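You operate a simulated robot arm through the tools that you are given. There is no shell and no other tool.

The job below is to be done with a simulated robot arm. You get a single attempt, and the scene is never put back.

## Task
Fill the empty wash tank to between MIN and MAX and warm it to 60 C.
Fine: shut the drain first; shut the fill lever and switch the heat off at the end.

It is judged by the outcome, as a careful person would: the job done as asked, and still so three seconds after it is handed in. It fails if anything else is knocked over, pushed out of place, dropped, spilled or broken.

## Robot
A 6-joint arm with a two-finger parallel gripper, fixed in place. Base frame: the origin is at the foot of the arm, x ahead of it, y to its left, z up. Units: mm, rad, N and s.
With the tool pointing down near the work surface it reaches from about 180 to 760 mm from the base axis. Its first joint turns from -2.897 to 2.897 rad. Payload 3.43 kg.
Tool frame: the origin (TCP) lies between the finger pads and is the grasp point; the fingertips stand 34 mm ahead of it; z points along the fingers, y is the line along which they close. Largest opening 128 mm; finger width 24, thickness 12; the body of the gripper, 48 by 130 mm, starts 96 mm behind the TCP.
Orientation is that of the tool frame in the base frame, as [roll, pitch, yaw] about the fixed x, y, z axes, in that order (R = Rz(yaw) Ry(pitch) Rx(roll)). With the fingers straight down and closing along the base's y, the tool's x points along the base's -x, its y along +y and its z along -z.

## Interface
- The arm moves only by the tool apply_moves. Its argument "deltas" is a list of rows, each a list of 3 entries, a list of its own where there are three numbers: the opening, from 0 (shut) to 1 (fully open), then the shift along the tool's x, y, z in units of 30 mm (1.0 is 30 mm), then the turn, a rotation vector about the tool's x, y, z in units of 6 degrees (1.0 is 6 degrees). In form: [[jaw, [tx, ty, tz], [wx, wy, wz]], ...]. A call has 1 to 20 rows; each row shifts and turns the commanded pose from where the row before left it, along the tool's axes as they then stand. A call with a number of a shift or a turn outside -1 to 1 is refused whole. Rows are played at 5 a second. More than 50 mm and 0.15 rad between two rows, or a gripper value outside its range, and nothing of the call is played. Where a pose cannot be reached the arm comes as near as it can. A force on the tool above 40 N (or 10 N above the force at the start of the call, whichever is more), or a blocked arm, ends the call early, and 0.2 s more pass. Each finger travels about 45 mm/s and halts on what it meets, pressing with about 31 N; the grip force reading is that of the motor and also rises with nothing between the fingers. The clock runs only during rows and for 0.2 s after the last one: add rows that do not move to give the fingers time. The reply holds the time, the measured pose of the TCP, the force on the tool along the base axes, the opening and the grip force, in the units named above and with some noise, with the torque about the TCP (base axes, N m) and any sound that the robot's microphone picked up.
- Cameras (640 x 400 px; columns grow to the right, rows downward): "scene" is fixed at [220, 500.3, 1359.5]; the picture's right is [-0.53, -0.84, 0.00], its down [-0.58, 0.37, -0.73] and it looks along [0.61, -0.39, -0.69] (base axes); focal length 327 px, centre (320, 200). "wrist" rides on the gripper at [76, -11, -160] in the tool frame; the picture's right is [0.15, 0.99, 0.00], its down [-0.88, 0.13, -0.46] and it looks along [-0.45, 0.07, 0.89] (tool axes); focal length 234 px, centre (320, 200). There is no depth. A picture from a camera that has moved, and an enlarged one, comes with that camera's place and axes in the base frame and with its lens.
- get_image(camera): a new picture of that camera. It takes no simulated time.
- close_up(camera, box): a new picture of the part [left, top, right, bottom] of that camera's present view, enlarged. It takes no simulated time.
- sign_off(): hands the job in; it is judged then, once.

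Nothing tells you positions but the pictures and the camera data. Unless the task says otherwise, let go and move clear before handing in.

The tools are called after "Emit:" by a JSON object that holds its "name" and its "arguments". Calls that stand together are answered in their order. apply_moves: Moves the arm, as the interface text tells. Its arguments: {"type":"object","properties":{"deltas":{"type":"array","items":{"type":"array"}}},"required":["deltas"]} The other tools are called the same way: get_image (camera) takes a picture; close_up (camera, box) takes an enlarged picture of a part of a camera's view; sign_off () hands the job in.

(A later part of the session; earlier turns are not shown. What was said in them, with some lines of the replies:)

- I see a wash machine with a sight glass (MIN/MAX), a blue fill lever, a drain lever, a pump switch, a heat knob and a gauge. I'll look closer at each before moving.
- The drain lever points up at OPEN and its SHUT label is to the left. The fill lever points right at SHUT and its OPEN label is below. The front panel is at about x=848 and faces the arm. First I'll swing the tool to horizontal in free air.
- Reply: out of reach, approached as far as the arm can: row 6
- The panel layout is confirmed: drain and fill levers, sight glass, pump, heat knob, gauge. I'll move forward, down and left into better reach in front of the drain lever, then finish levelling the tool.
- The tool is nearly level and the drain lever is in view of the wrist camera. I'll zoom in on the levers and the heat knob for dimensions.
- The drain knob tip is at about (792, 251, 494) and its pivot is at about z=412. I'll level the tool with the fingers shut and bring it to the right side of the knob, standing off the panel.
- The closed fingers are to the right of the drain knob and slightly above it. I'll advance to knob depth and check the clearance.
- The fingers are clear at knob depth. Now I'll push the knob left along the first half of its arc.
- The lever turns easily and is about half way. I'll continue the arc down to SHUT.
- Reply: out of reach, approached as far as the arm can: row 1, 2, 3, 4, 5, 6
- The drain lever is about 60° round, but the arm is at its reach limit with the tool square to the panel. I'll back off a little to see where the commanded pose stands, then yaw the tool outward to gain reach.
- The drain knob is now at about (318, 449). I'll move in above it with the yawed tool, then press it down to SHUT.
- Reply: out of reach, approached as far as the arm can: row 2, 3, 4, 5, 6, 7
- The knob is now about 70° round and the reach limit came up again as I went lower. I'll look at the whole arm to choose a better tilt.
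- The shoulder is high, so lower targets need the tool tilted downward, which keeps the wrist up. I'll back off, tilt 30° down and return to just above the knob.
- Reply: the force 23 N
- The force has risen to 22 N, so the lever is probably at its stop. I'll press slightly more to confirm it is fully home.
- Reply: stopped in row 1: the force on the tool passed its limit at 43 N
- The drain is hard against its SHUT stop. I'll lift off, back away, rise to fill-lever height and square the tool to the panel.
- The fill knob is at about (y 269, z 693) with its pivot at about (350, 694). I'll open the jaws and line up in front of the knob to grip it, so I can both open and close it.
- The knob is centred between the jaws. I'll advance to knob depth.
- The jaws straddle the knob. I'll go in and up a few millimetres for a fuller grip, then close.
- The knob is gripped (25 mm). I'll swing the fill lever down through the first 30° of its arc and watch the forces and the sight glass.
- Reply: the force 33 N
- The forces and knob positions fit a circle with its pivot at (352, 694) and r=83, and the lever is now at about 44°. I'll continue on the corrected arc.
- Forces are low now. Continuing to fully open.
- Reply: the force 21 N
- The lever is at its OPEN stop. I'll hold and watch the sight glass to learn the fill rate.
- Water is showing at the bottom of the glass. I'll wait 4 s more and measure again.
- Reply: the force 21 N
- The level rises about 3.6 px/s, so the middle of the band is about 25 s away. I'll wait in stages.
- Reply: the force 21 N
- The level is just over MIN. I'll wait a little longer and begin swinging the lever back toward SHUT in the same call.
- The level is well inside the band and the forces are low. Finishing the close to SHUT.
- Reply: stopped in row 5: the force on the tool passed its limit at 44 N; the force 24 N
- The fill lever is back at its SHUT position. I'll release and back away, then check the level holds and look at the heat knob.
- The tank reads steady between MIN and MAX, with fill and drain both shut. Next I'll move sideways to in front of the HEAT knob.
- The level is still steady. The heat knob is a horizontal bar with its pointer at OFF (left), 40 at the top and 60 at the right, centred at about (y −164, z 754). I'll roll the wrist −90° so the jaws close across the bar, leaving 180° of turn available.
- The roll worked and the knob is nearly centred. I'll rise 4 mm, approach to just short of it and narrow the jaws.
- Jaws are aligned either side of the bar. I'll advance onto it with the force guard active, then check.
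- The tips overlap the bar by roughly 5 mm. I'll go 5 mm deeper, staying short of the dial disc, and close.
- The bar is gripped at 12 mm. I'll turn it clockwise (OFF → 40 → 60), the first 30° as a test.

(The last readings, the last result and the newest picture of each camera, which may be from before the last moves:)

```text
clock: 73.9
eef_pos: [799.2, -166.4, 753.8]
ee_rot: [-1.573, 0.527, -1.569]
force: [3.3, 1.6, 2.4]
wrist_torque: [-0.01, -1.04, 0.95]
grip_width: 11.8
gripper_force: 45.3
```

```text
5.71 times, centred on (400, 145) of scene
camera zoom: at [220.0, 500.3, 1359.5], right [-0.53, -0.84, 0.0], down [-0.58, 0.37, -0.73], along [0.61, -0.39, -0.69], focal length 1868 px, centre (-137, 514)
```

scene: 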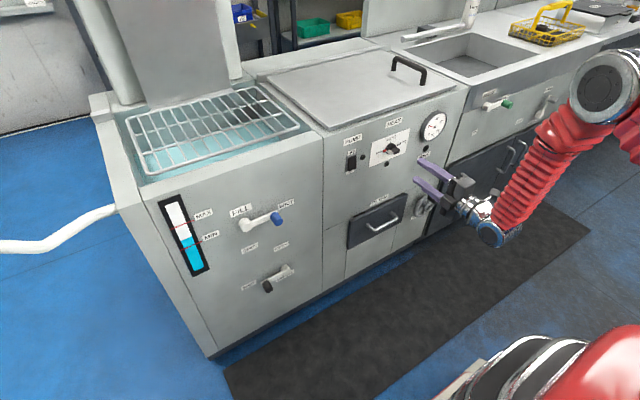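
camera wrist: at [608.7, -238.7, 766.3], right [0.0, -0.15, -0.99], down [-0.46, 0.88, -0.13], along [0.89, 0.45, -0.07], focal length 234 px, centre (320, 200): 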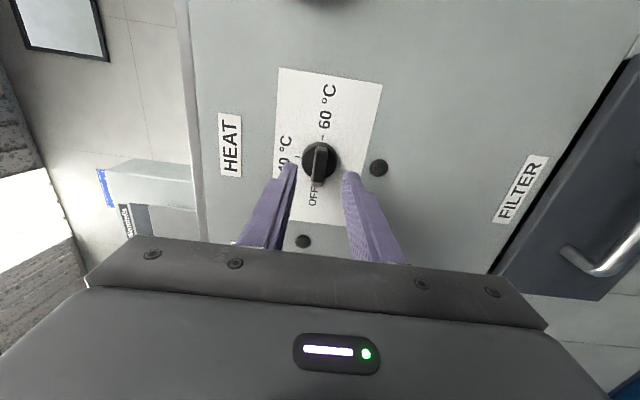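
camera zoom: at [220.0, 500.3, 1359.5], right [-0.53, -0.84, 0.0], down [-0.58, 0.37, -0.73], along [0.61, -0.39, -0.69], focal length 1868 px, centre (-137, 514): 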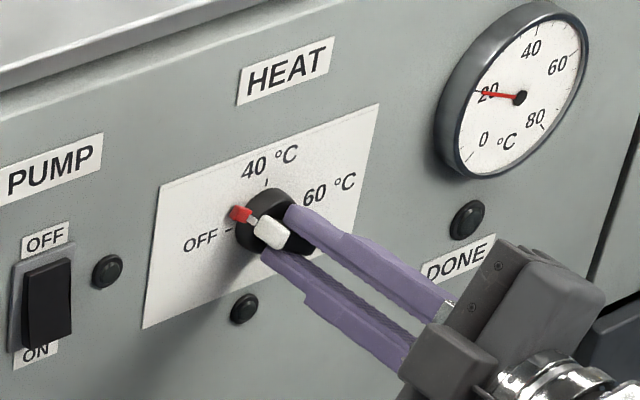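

The pointer turns with the jaws. Continuing.

Emit:
{"name": "apply_moves", "arguments": {"deltas": [[0.0, [0, 0, 0], [0, 0, 1]], [0.0, [0, 0, 0], [0, 0, 1]], [0.0, [0, 0, 0], [0, 0, 1]], [0.0, [0, 0, 0], [0, 0, 1]], [0.0, [0, 0, 0], [0, 0, 1]], [0.0, [0, 0, 0], [0, 0, 1]], [0.0, [0, 0, 0], [0, 0, 1]], [0.0, [0, 0, 0], [0, 0, 1]], [0.0, [0, 0, 0], [0, 0, 1]], [0.0, [0, 0, 0], [0, 0, 1]], [0.0, [0, 0, 0], [0, 0, 1]], [0.0, [0, 0, 0], [0, 0, 1]], [0.0, [0, 0, 0], [0, 0, 1]], [0.0, [0, 0, 0], [0, 0, 1]], [0.0, [0, 0, 0], [0, 0, 1]]]}}

Emit:
{"name": "close_up", "arguments": {"camera": "wrist", "box": [240, 110, 400, 220]}}

Emit:
{"name": "close_up", "arguments": {"camera": "scene", "box": [350, 110, 450, 180]}}

```text
clock: 77.1
eef_pos: [799.0, -165.3, 754.6]
ee_rot: [1.582, 1.043, 1.588]
force: [1.8, 28.1, -8.6]
wrist_torque: [-0.01, -0.5, -0.04]
grip_width: 11.9
gripper_force: 44.9
```

```text
3.64 times, centred on (320, 165) of wrist
camera zoom: at [638.7, -135.7, 683.9], right [0.0, 0.93, 0.37], down [-0.45, -0.33, 0.83], along [0.89, -0.16, 0.42], focal length 852 px, centre (320, 327)
```

zoom: 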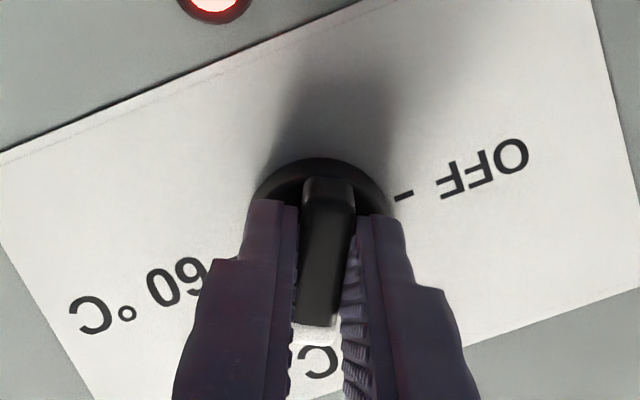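

```text
5.71 times, centred on (400, 145) of scene
camera zoom: at [220.0, 500.3, 1359.5], right [-0.53, -0.84, 0.0], down [-0.58, 0.37, -0.73], along [0.61, -0.39, -0.69], focal length 1868 px, centre (-137, 514)
```

zoom: 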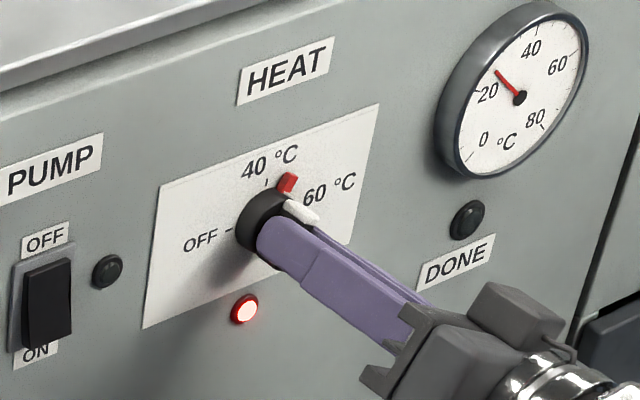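

The heater lamp is lit and the temperature is already climbing. I'll relieve the side load and finish turning to 60.

Emit:
{"name": "apply_moves", "arguments": {"deltas": [[0.0, [0.07, 0.055, 0], [0, 0, 1]], [0.0, [0, 0, 0], [0, 0, 1]], [0.0, [0, 0, 0], [0, 0, 1]], [0.0, [0, 0, 0], [0, 0, 1]], [0.0, [0, 0, 0], [0, 0, 1]], [0.0, [0, 0, 0], [0, 0, 1]]]}}

Emit:
{"name": "close_up", "arguments": {"camera": "wrist", "box": [240, 110, 400, 220]}}

Emit:
{"name": "close_up", "arguments": {"camera": "scene", "box": [350, 110, 450, 180]}}

```text
clock: 78.5
eef_pos: [799.0, -163.6, 755.2]
ee_rot: [1.572, 0.416, 1.576]
force: [-9.1, 19.5, 5.7]
wrist_torque: [0.0, -0.54, -0.45]
grip_width: 11.9
gripper_force: 44.9
```

```text
3.64 times, centred on (320, 165) of wrist
camera zoom: at [639.0, -98.2, 714.1], right [0.0, 0.53, 0.85], down [-0.45, -0.75, 0.48], along [0.89, -0.38, 0.24], focal length 852 px, centre (320, 327)
```

zoom: 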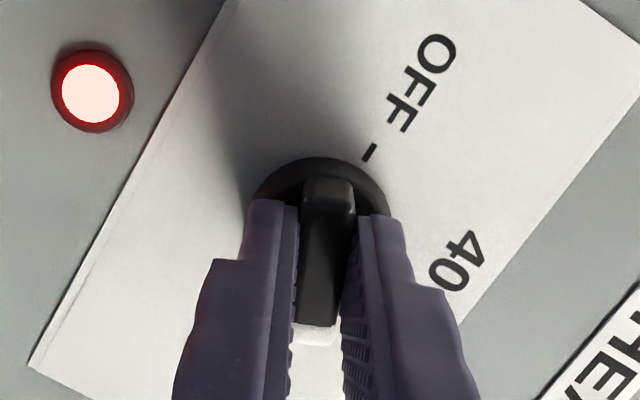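

```text
5.71 times, centred on (400, 145) of scene
camera zoom: at [220.0, 500.3, 1359.5], right [-0.53, -0.84, 0.0], down [-0.58, 0.37, -0.73], along [0.61, -0.39, -0.69], focal length 1868 px, centre (-137, 514)
```

zoom: 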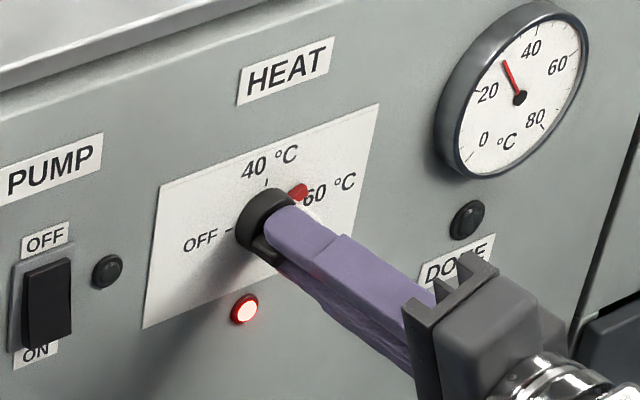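

Emit:
{"name": "apply_moves", "arguments": {"deltas": [[0.0, [0.05, 0.02, 0], [0, 0, 1]], [0.0, [0, 0, 0], [0, 0, 1]], [0.0, [0, 0, 0], [0, 0, 1]], [0.0, [0, 0, 0], [0, 0, 1]]]}}

Emit:
{"name": "close_up", "arguments": {"camera": "wrist", "box": [240, 110, 400, 220]}}

Emit:
{"name": "close_up", "arguments": {"camera": "scene", "box": [350, 110, 450, 180]}}

```text
clock: 79.5
eef_pos: [798.2, -163.7, 755.0]
ee_rot: [1.57, -0.002, 1.572]
force: [0.9, 4.1, 11.2]
wrist_torque: [-0.15, -0.26, -0.3]
grip_width: 12.1
gripper_force: 44.8
```

```text
3.64 times, centred on (320, 165) of wrist
camera zoom: at [639.2, -86.6, 744.4], right [0.0, 0.14, 0.99], down [-0.45, -0.88, 0.13], along [0.89, -0.45, 0.07], focal length 852 px, centre (320, 327)
```

zoom: 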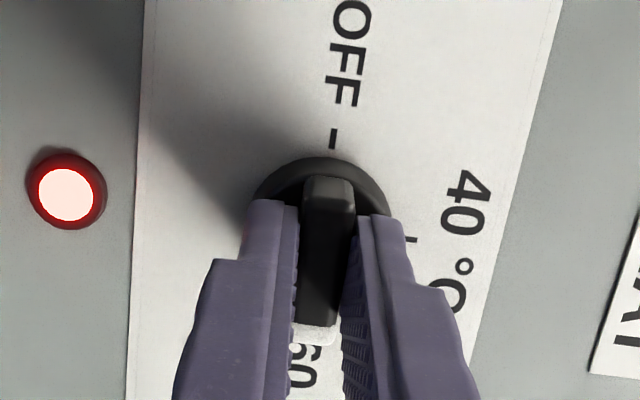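

```text
5.71 times, centred on (400, 145) of scene
camera zoom: at [220.0, 500.3, 1359.5], right [-0.53, -0.84, 0.0], down [-0.58, 0.37, -0.73], along [0.61, -0.39, -0.69], focal length 1868 px, centre (-137, 514)
```

zoom: 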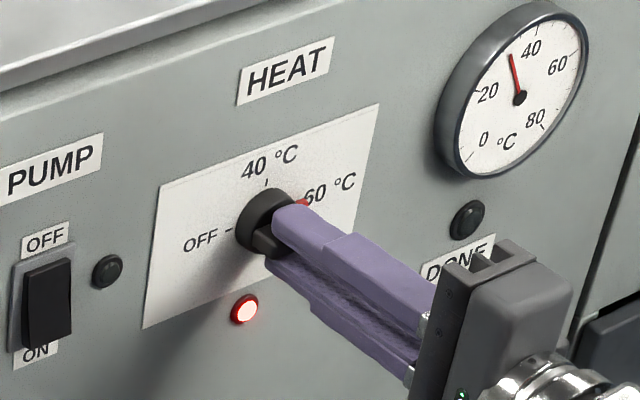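

The pointer is on 60, the heater lamp is lit and the gauge reads about 34 °C. I'll hold the knob and watch the gauge and DONE lamp.

Emit:
{"name": "apply_moves", "arguments": {"deltas": [[0.0, [0, 0, 0], [0, 0, 0]], [0.0, [0, 0, 0], [0, 0, 0]], [0.0, [0, 0, 0], [0, 0, 0]], [0.0, [0, 0, 0], [0, 0, 0]], [0.0, [0, 0, 0], [0, 0, 0]], [0.0, [0, 0, 0], [0, 0, 0]], [0.0, [0, 0, 0], [0, 0, 0]], [0.0, [0, 0, 0], [0, 0, 0]], [0.0, [0, 0, 0], [0, 0, 0]], [0.0, [0, 0, 0], [0, 0, 0]], [0.0, [0, 0, 0], [0, 0, 0]], [0.0, [0, 0, 0], [0, 0, 0]], [0.0, [0, 0, 0], [0, 0, 0]], [0.0, [0, 0, 0], [0, 0, 0]]]}}

Emit:
{"name": "close_up", "arguments": {"camera": "scene", "box": [350, 110, 450, 180]}}

```text
clock: 82.5
eef_pos: [799.3, -163.1, 755.4]
ee_rot: [1.569, 0.0, 1.572]
force: [11.3, -14.4, 23.1]
wrist_torque: [-0.06, -0.56, -0.14]
grip_width: 12.1
gripper_force: 45.3
```

```text
5.71 times, centred on (400, 145) of scene
camera zoom: at [220.0, 500.3, 1359.5], right [-0.53, -0.84, 0.0], down [-0.58, 0.37, -0.73], along [0.61, -0.39, -0.69], focal length 1868 px, centre (-137, 514)
```

zoom: 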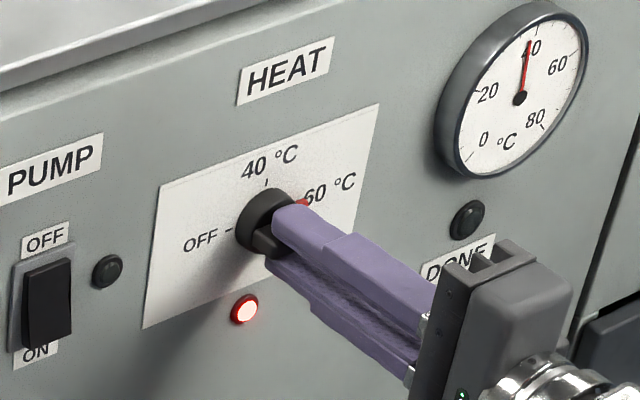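

About 40 °C at 82.5 s. I'll keep waiting, easing the small side load on the knob.

Emit:
{"name": "apply_moves", "arguments": {"deltas": [[0.0, [-0.03, 0.06, 0], [0, 0, 0]], [0.0, [0, 0, 0], [0, 0, 0]], [0.0, [0, 0, 0], [0, 0, 0]], [0.0, [0, 0, 0], [0, 0, 0]], [0.0, [0, 0, 0], [0, 0, 0]], [0.0, [0, 0, 0], [0, 0, 0]], [0.0, [0, 0, 0], [0, 0, 0]], [0.0, [0, 0, 0], [0, 0, 0]], [0.0, [0, 0, 0], [0, 0, 0]], [0.0, [0, 0, 0], [0, 0, 0]], [0.0, [0, 0, 0], [0, 0, 0]], [0.0, [0, 0, 0], [0, 0, 0]], [0.0, [0, 0, 0], [0, 0, 0]], [0.0, [0, 0, 0], [0, 0, 0]], [0.0, [0, 0, 0], [0, 0, 0]], [0.0, [0, 0, 0], [0, 0, 0]], [0.0, [0, 0, 0], [0, 0, 0]], [0.0, [0, 0, 0], [0, 0, 0]], [0.0, [0, 0, 0], [0, 0, 0]], [0.0, [0, 0, 0], [0, 0, 0]]]}}

Emit:
{"name": "close_up", "arguments": {"camera": "scene", "box": [350, 110, 450, 180]}}

Emit:
{"name": "close_up", "arguments": {"camera": "scene", "box": [150, 190, 220, 280]}}

```text
clock: 86.7
eef_pos: [797.3, -163.9, 754.1]
ee_rot: [1.575, -0.001, 1.574]
force: [17.6, -9.2, 4.6]
wrist_torque: [-0.07, -0.39, -0.44]
grip_width: 11.8
gripper_force: 45.4
```

```text
5.71 times, centred on (400, 145) of scene
camera zoom: at [220.0, 500.3, 1359.5], right [-0.53, -0.84, 0.0], down [-0.58, 0.37, -0.73], along [0.61, -0.39, -0.69], focal length 1868 px, centre (-137, 514)
```

zoom: 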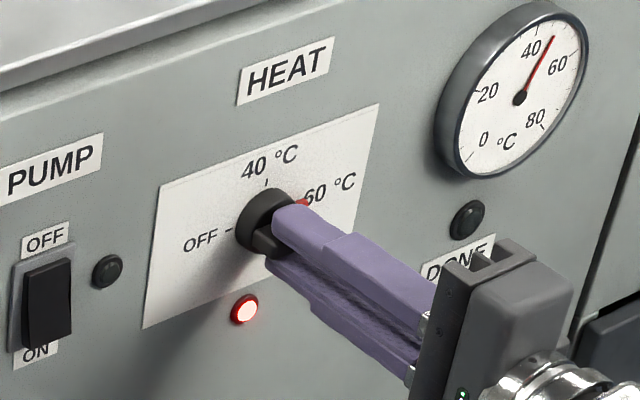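

```text
4.44 times, centred on (185, 235) of scene
camera zoom: at [220.0, 500.3, 1359.5], right [-0.53, -0.84, 0.0], down [-0.58, 0.37, -0.73], along [0.61, -0.39, -0.69], focal length 1453 px, centre (920, 44)
```

zoom: 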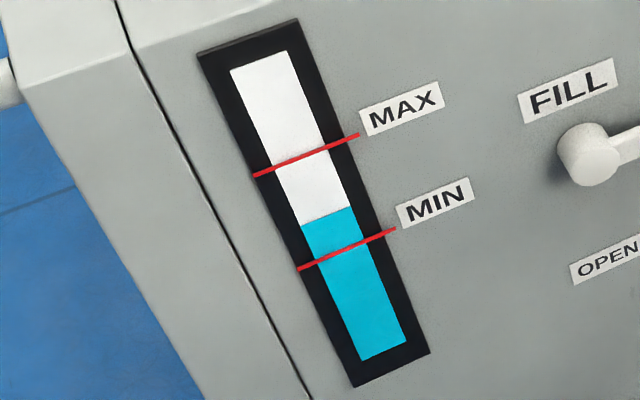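

About 49 °C and the level is steady. I'll wait in shorter steps now.

Emit:
{"name": "apply_moves", "arguments": {"deltas": [[0.0, [0, 0, -0.03], [0, 0, 0]], [0.0, [0, 0, 0], [0, 0, 0]], [0.0, [0, 0, 0], [0, 0, 0]], [0.0, [0, 0, 0], [0, 0, 0]], [0.0, [0, 0, 0], [0, 0, 0]], [0.0, [0, 0, 0], [0, 0, 0]], [0.0, [0, 0, 0], [0, 0, 0]], [0.0, [0, 0, 0], [0, 0, 0]], [0.0, [0, 0, 0], [0, 0, 0]], [0.0, [0, 0, 0], [0, 0, 0]], [0.0, [0, 0, 0], [0, 0, 0]], [0.0, [0, 0, 0], [0, 0, 0]], [0.0, [0, 0, 0], [0, 0, 0]], [0.0, [0, 0, 0], [0, 0, 0]], [0.0, [0, 0, 0], [0, 0, 0]], [0.0, [0, 0, 0], [0, 0, 0]]]}}

Emit:
{"name": "close_up", "arguments": {"camera": "scene", "box": [350, 110, 450, 180]}}

Emit:
{"name": "close_up", "arguments": {"camera": "scene", "box": [415, 105, 455, 145]}}

```text
clock: 90.1
eef_pos: [798.3, -163.7, 755.1]
ee_rot: [1.574, -0.002, 1.574]
force: [33.5, -10.1, 2.6]
wrist_torque: [0.0, -0.32, -0.16]
grip_width: 11.9
gripper_force: 44.9
```

```text
5.71 times, centred on (400, 145) of scene
camera zoom: at [220.0, 500.3, 1359.5], right [-0.53, -0.84, 0.0], down [-0.58, 0.37, -0.73], along [0.61, -0.39, -0.69], focal length 1868 px, centre (-137, 514)
```

zoom: 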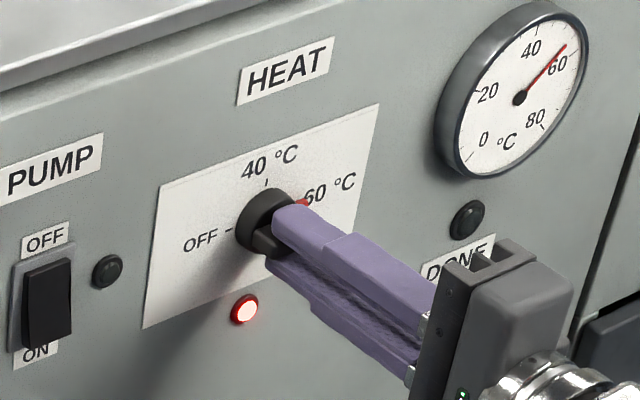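

```text
10.00 times, centred on (435, 125) of scene
camera zoom: at [220.0, 500.3, 1359.5], right [-0.53, -0.84, 0.0], down [-0.58, 0.37, -0.73], along [0.61, -0.39, -0.69], focal length 3269 px, centre (-830, 950)
```

zoom: 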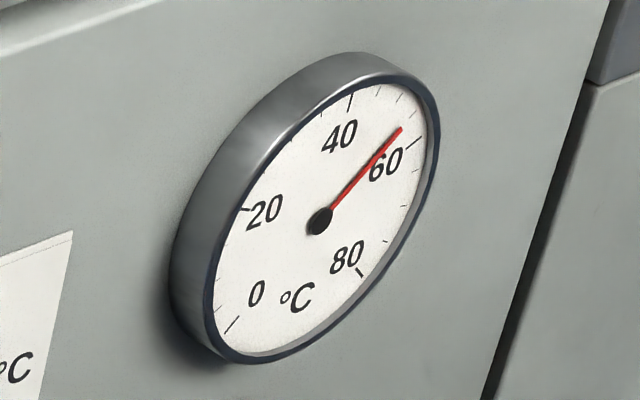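

About 56 °C. I'll ease the axial pull and wait about 1.5 s more.

Emit:
{"name": "apply_moves", "arguments": {"deltas": [[0.0, [0, 0, 0.06], [0, 0, 0]], [0.0, [0, 0, 0], [0, 0, 0]], [0.0, [0, 0, 0], [0, 0, 0]], [0.0, [0, 0, 0], [0, 0, 0]], [0.0, [0, 0, 0], [0, 0, 0]], [0.0, [0, 0, 0], [0, 0, 0]]]}}

Emit:
{"name": "close_up", "arguments": {"camera": "scene", "box": [350, 110, 450, 180]}}

Emit:
{"name": "close_up", "arguments": {"camera": "scene", "box": [415, 105, 455, 145]}}

```text
clock: 91.5
eef_pos: [799.0, -163.8, 754.2]
ee_rot: [1.573, -0.002, 1.574]
force: [-17.0, -3.7, 10.4]
wrist_torque: [-0.08, -0.62, 0.26]
grip_width: 11.5
gripper_force: 45.5
```

```text
5.71 times, centred on (400, 145) of scene
camera zoom: at [220.0, 500.3, 1359.5], right [-0.53, -0.84, 0.0], down [-0.58, 0.37, -0.73], along [0.61, -0.39, -0.69], focal length 1868 px, centre (-137, 514)
```

zoom: 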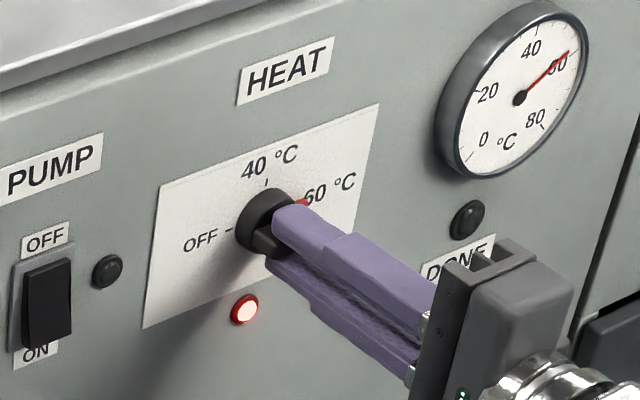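

```text
10.00 times, centred on (435, 125) of scene
camera zoom: at [220.0, 500.3, 1359.5], right [-0.53, -0.84, 0.0], down [-0.58, 0.37, -0.73], along [0.61, -0.39, -0.69], focal length 3269 px, centre (-830, 950)
```

zoom: 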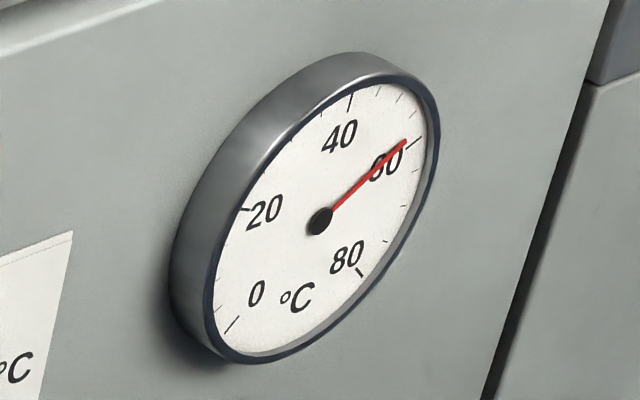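

Emit:
{"name": "apply_moves", "arguments": {"deltas": [[0.0, [0, 0, 0], [0, 0, 0]], [0.0, [0, 0, 0], [0, 0, 0]], [0.0, [0, 0, 0], [0, 0, 0]]]}}

Emit:
{"name": "close_up", "arguments": {"camera": "scene", "box": [350, 110, 450, 180]}}

Emit:
{"name": "close_up", "arguments": {"camera": "scene", "box": [415, 105, 455, 145]}}

```text
clock: 92.3
eef_pos: [798.1, -163.6, 755.0]
ee_rot: [1.576, -0.001, 1.574]
force: [-23.6, -0.9, 7.8]
wrist_torque: [-0.01, -0.52, 0.24]
grip_width: 11.9
gripper_force: 44.8
```

```text
5.71 times, centred on (400, 145) of scene
camera zoom: at [220.0, 500.3, 1359.5], right [-0.53, -0.84, 0.0], down [-0.58, 0.37, -0.73], along [0.61, -0.39, -0.69], focal length 1868 px, centre (-137, 514)
```

zoom: 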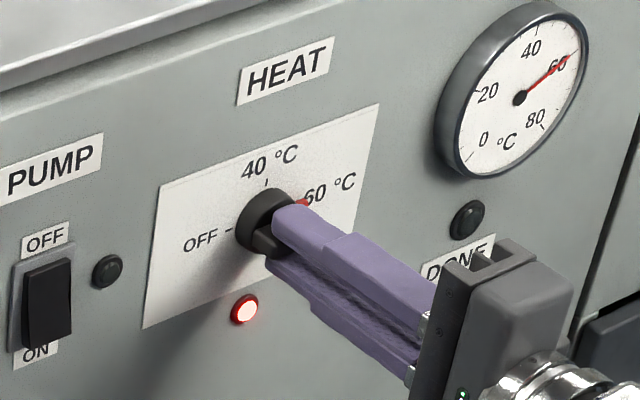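

```text
10.00 times, centred on (435, 125) of scene
camera zoom: at [220.0, 500.3, 1359.5], right [-0.53, -0.84, 0.0], down [-0.58, 0.37, -0.73], along [0.61, -0.39, -0.69], focal length 3269 px, centre (-830, 950)
```

zoom: 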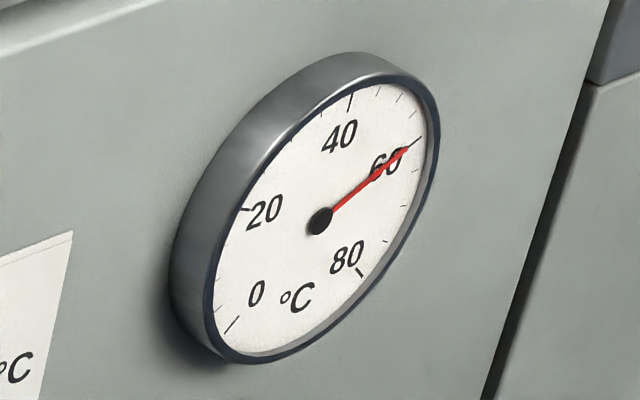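

The gauge is on 60 °C. I'll turn the knob back toward OFF now.

Emit:
{"name": "apply_moves", "arguments": {"deltas": [[0.0, [0, 0, -0.03], [0, 0, -1]], [0.0, [0, 0, 0], [0, 0, -1]], [0.0, [0, 0, 0], [0, 0, -1]], [0.0, [0, 0, 0], [0, 0, -1]], [0.0, [-0.04, -0.02, 0], [0, 0, -1]], [0.0, [0, 0, 0], [0, 0, -1]], [0.0, [0, 0, 0], [0, 0, -1]], [0.0, [0, 0, 0], [0, 0, -1]], [0.0, [0, 0, 0], [0, 0, -1]], [0.0, [0, 0, 0], [0, 0, -1]], [0.0, [-0.06, -0.055, 0], [0, 0, -1]], [0.0, [0, 0, 0], [0, 0, -1]]]}}

Emit:
{"name": "close_up", "arguments": {"camera": "scene", "box": [350, 110, 450, 180]}}

Emit:
{"name": "close_up", "arguments": {"camera": "scene", "box": [415, 105, 455, 145]}}

```text
clock: 94.9
eef_pos: [799.5, -165.1, 754.1]
ee_rot: [1.595, 1.257, 1.599]
force: [1.0, 20.6, -14.8]
wrist_torque: [-0.04, 1.3, 0.39]
grip_width: 11.9
gripper_force: 44.9
```

```text
5.71 times, centred on (400, 145) of scene
camera zoom: at [220.0, 500.3, 1359.5], right [-0.53, -0.84, 0.0], down [-0.58, 0.37, -0.73], along [0.61, -0.39, -0.69], focal length 1868 px, centre (-137, 514)
```

zoom: 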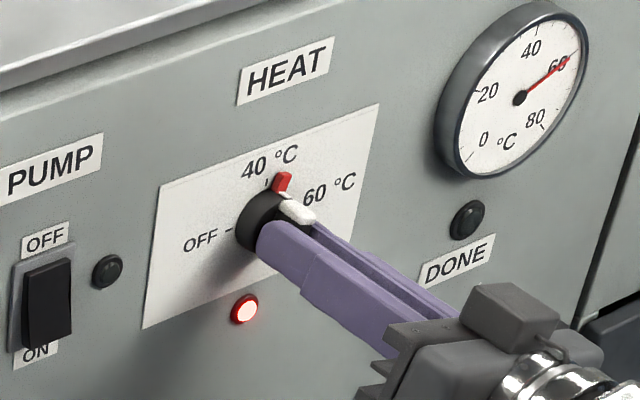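

```text
10.00 times, centred on (435, 125) of scene
camera zoom: at [220.0, 500.3, 1359.5], right [-0.53, -0.84, 0.0], down [-0.58, 0.37, -0.73], along [0.61, -0.39, -0.69], focal length 3269 px, centre (-830, 950)
```

zoom: 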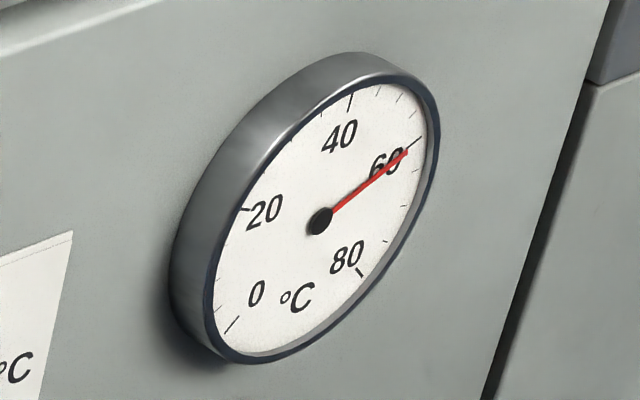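

The thermostat has held the gauge at about 60–61. Continuing the turn to OFF.

Emit:
{"name": "apply_moves", "arguments": {"deltas": [[0.0, [0.05, 0.035, 0], [0, 0, -1]], [0.0, [0, 0, 0], [0, 0, -1]], [0.0, [0, 0, 0], [0, 0, -1]], [0.0, [0, 0, 0], [0, 0, -1]], [0.0, [0, 0, 0], [0, 0, -1]], [0.0, [0, 0, 0], [0, 0, -1]], [0.0, [0, 0, 0], [0, 0, -1]], [0.0, [0, 0, 0], [0, 0, -1]], [0.0, [0, 0, 0], [0, 0, -1]]]}}

Emit:
{"name": "close_up", "arguments": {"camera": "scene", "box": [350, 110, 450, 180]}}

```text
clock: 96.9
eef_pos: [797.7, -165.2, 754.3]
ee_rot: [-1.579, 0.943, -1.575]
force: [-10.4, 10.1, -14.3]
wrist_torque: [-0.01, 1.09, -0.79]
grip_width: 11.9
gripper_force: 45.4
```

```text
5.71 times, centred on (400, 145) of scene
camera zoom: at [220.0, 500.3, 1359.5], right [-0.53, -0.84, 0.0], down [-0.58, 0.37, -0.73], along [0.61, -0.39, -0.69], focal length 1868 px, centre (-137, 514)
```

zoom: 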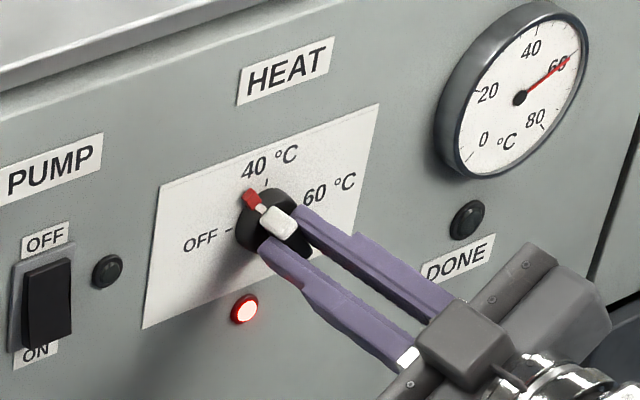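

Emit:
{"name": "apply_moves", "arguments": {"deltas": [[0.0, [0, 0, 0], [0, 0, -1]], [0.0, [0, 0, 0], [0, 0, -1]], [0.0, [0, 0, 0], [0, 0, -1]], [0.0, [0, 0, 0], [0, 0, -1]], [0.0, [0, 0, 0], [0, 0, -1]], [0.0, [0, 0, 0], [0, 0, -1]], [0.0, [0, 0, 0], [0, 0, -1]], [0.0, [0, 0, 0], [0, 0, -1]], [0.0, [0, 0, 0], [0, 0, -1]], [0.0, [0, 0, 0], [0, 0, 0]]]}}

Emit:
{"name": "close_up", "arguments": {"camera": "scene", "box": [350, 110, 450, 180]}}

Emit:
{"name": "close_up", "arguments": {"camera": "wrist", "box": [240, 110, 400, 220]}}

```text
clock: 99.1
eef_pos: [798.5, -165.3, 756.0]
ee_rot: [-1.573, 0.0, -1.567]
force: [-11.5, 2.4, -6.5]
wrist_torque: [-0.03, -0.07, -0.51]
grip_width: 11.9
gripper_force: 45.3
```

```text
5.71 times, centred on (400, 145) of scene
camera zoom: at [220.0, 500.3, 1359.5], right [-0.53, -0.84, 0.0], down [-0.58, 0.37, -0.73], along [0.61, -0.39, -0.69], focal length 1868 px, centre (-137, 514)
```

zoom: 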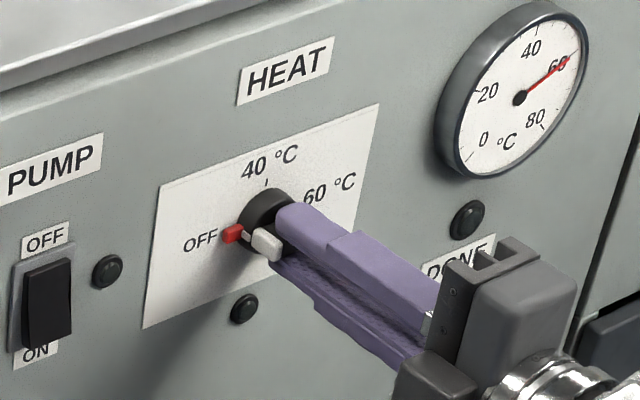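

```text
3.64 times, centred on (320, 165) of wrist
camera zoom: at [639.5, -241.1, 767.1], right [0.0, -0.15, -0.99], down [-0.46, 0.88, -0.13], along [0.89, 0.45, -0.07], focal length 852 px, centre (320, 327)
```

zoom: 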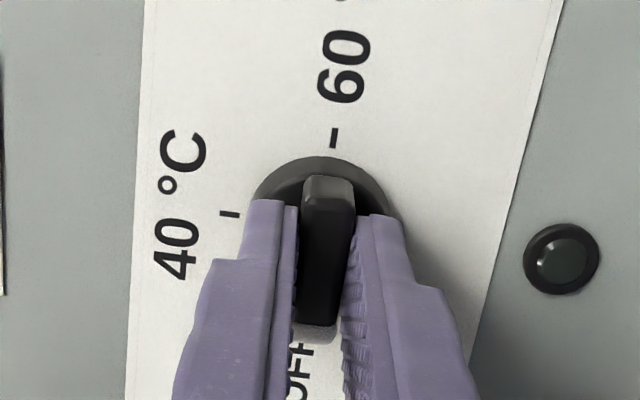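

The knob is at OFF, the heater lamp is out and the gauge is on 60. I'll open the jaws, back straight out and check everything.

Emit:
{"name": "apply_moves", "arguments": {"deltas": [[0.31, [0, 0, 0], [0, 0, 0]], [0.31, [0, 0, 0], [0, 0, 0]], [0.31, [0, 0, 0], [0, 0, 0]], [0.31, [0, 0, -0.8], [0, 0, 0]], [0.31, [0, 0, -0.9], [0, 0, 0]], [0.31, [0, 0, -0.9], [0, 0, 0]], [0.31, [0, 0, -0.9], [0, 0, 0]], [0.31, [0, 0, -0.9], [0, 0, 0]], [0.31, [0, 0, 0], [0, 0, 0]]]}}

Emit:
{"name": "close_up", "arguments": {"camera": "scene", "box": [350, 110, 450, 180]}}

Emit:
{"name": "close_up", "arguments": {"camera": "scene", "box": [140, 180, 320, 300]}}

Emit:
{"name": "close_up", "arguments": {"camera": "scene", "box": [415, 105, 455, 145]}}

Emit:
{"name": "get_image", "arguments": {"camera": "scene"}}

Emit:
{"name": "get_image", "arguments": {"camera": "wrist"}}

```text
clock: 101.1
eef_pos: [665.3, -165.9, 756.6]
ee_rot: [-1.573, 0.002, -1.567]
force: [-0.2, -0.5, -1.0]
wrist_torque: [0.0, 0.02, 0.01]
grip_width: 39.8
gripper_force: 0.1
```

```text
5.71 times, centred on (400, 145) of scene
camera zoom: at [220.0, 500.3, 1359.5], right [-0.53, -0.84, 0.0], down [-0.58, 0.37, -0.73], along [0.61, -0.39, -0.69], focal length 1868 px, centre (-137, 514)
```

zoom: 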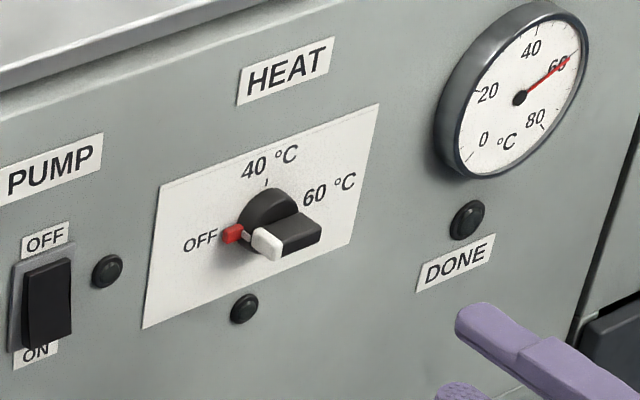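

```text
3.33 times, centred on (230, 240) of scene
camera zoom: at [220.0, 500.3, 1359.5], right [-0.53, -0.84, 0.0], down [-0.58, 0.37, -0.73], along [0.61, -0.39, -0.69], focal length 1090 px, centre (620, 67)
```

zoom: 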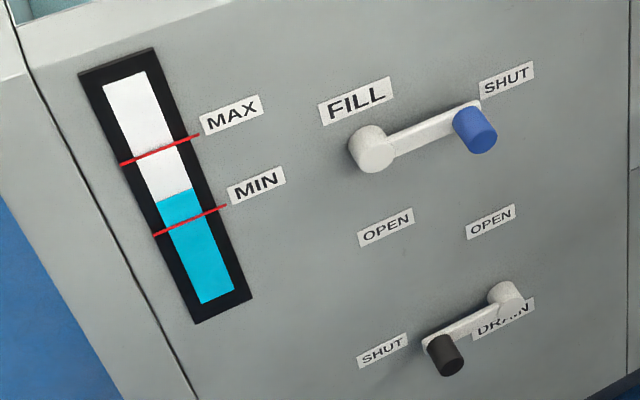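

```text
10.00 times, centred on (435, 125) of scene
camera zoom: at [220.0, 500.3, 1359.5], right [-0.53, -0.84, 0.0], down [-0.58, 0.37, -0.73], along [0.61, -0.39, -0.69], focal length 3269 px, centre (-830, 950)
```

zoom: 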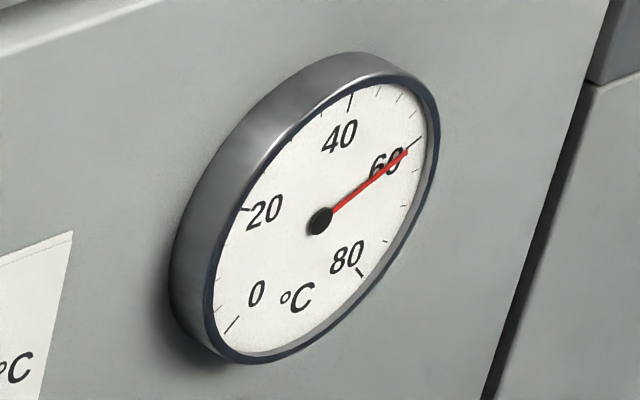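

```text
taken
```

scene: 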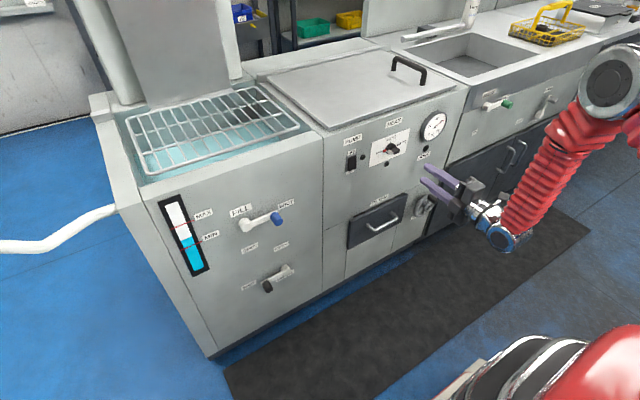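

```text
taken
camera wrist: at [507.3, -241.5, 767.5], right [0.0, -0.15, -0.99], down [-0.46, 0.88, -0.13], along [0.89, 0.45, -0.07], focal length 234 px, centre (320, 200)
```

wrist: 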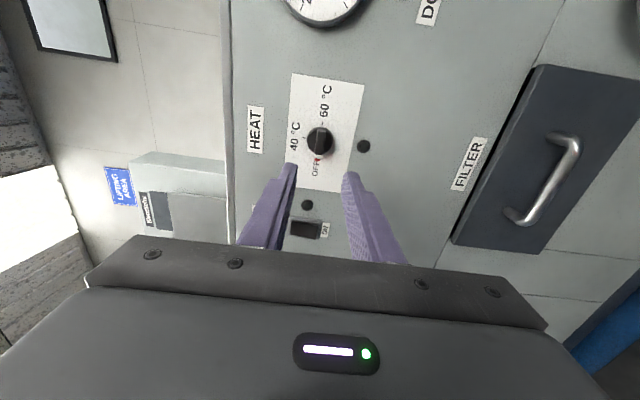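

The tank level is steady between MIN and MAX, and drain and fill are both on SHUT. Heat is OFF with its lamp out, the gauge reads about 60 °C, and the arm is clear with nothing disturbed. I'm handing in.

Emit:
{"name": "sign_off", "arguments": {}}

```text
The job is handed in.
```

The wash tank is filled to between MIN and MAX and warmed to about 60 °C. I handed the job in with that state holding.

- **Drain:** I shut it first, hard against its stop, before any water went in.
- **Fill:** the lever is back at SHUT. The level sits about a third of the way up from MIN to MAX and did not move after closing.
- **Heat:** I set the knob to 60, the thermostat held it there, and I turned it back to OFF. The heater lamp is out. The gauge reads between 60 and 61 °C, as near as I can judge from the needle.
- **Arm:** the jaws are open and the arm is clear of the panel. Nothing else was touched or moved.

The DONE lamp never lit. I went by the gauge instead.
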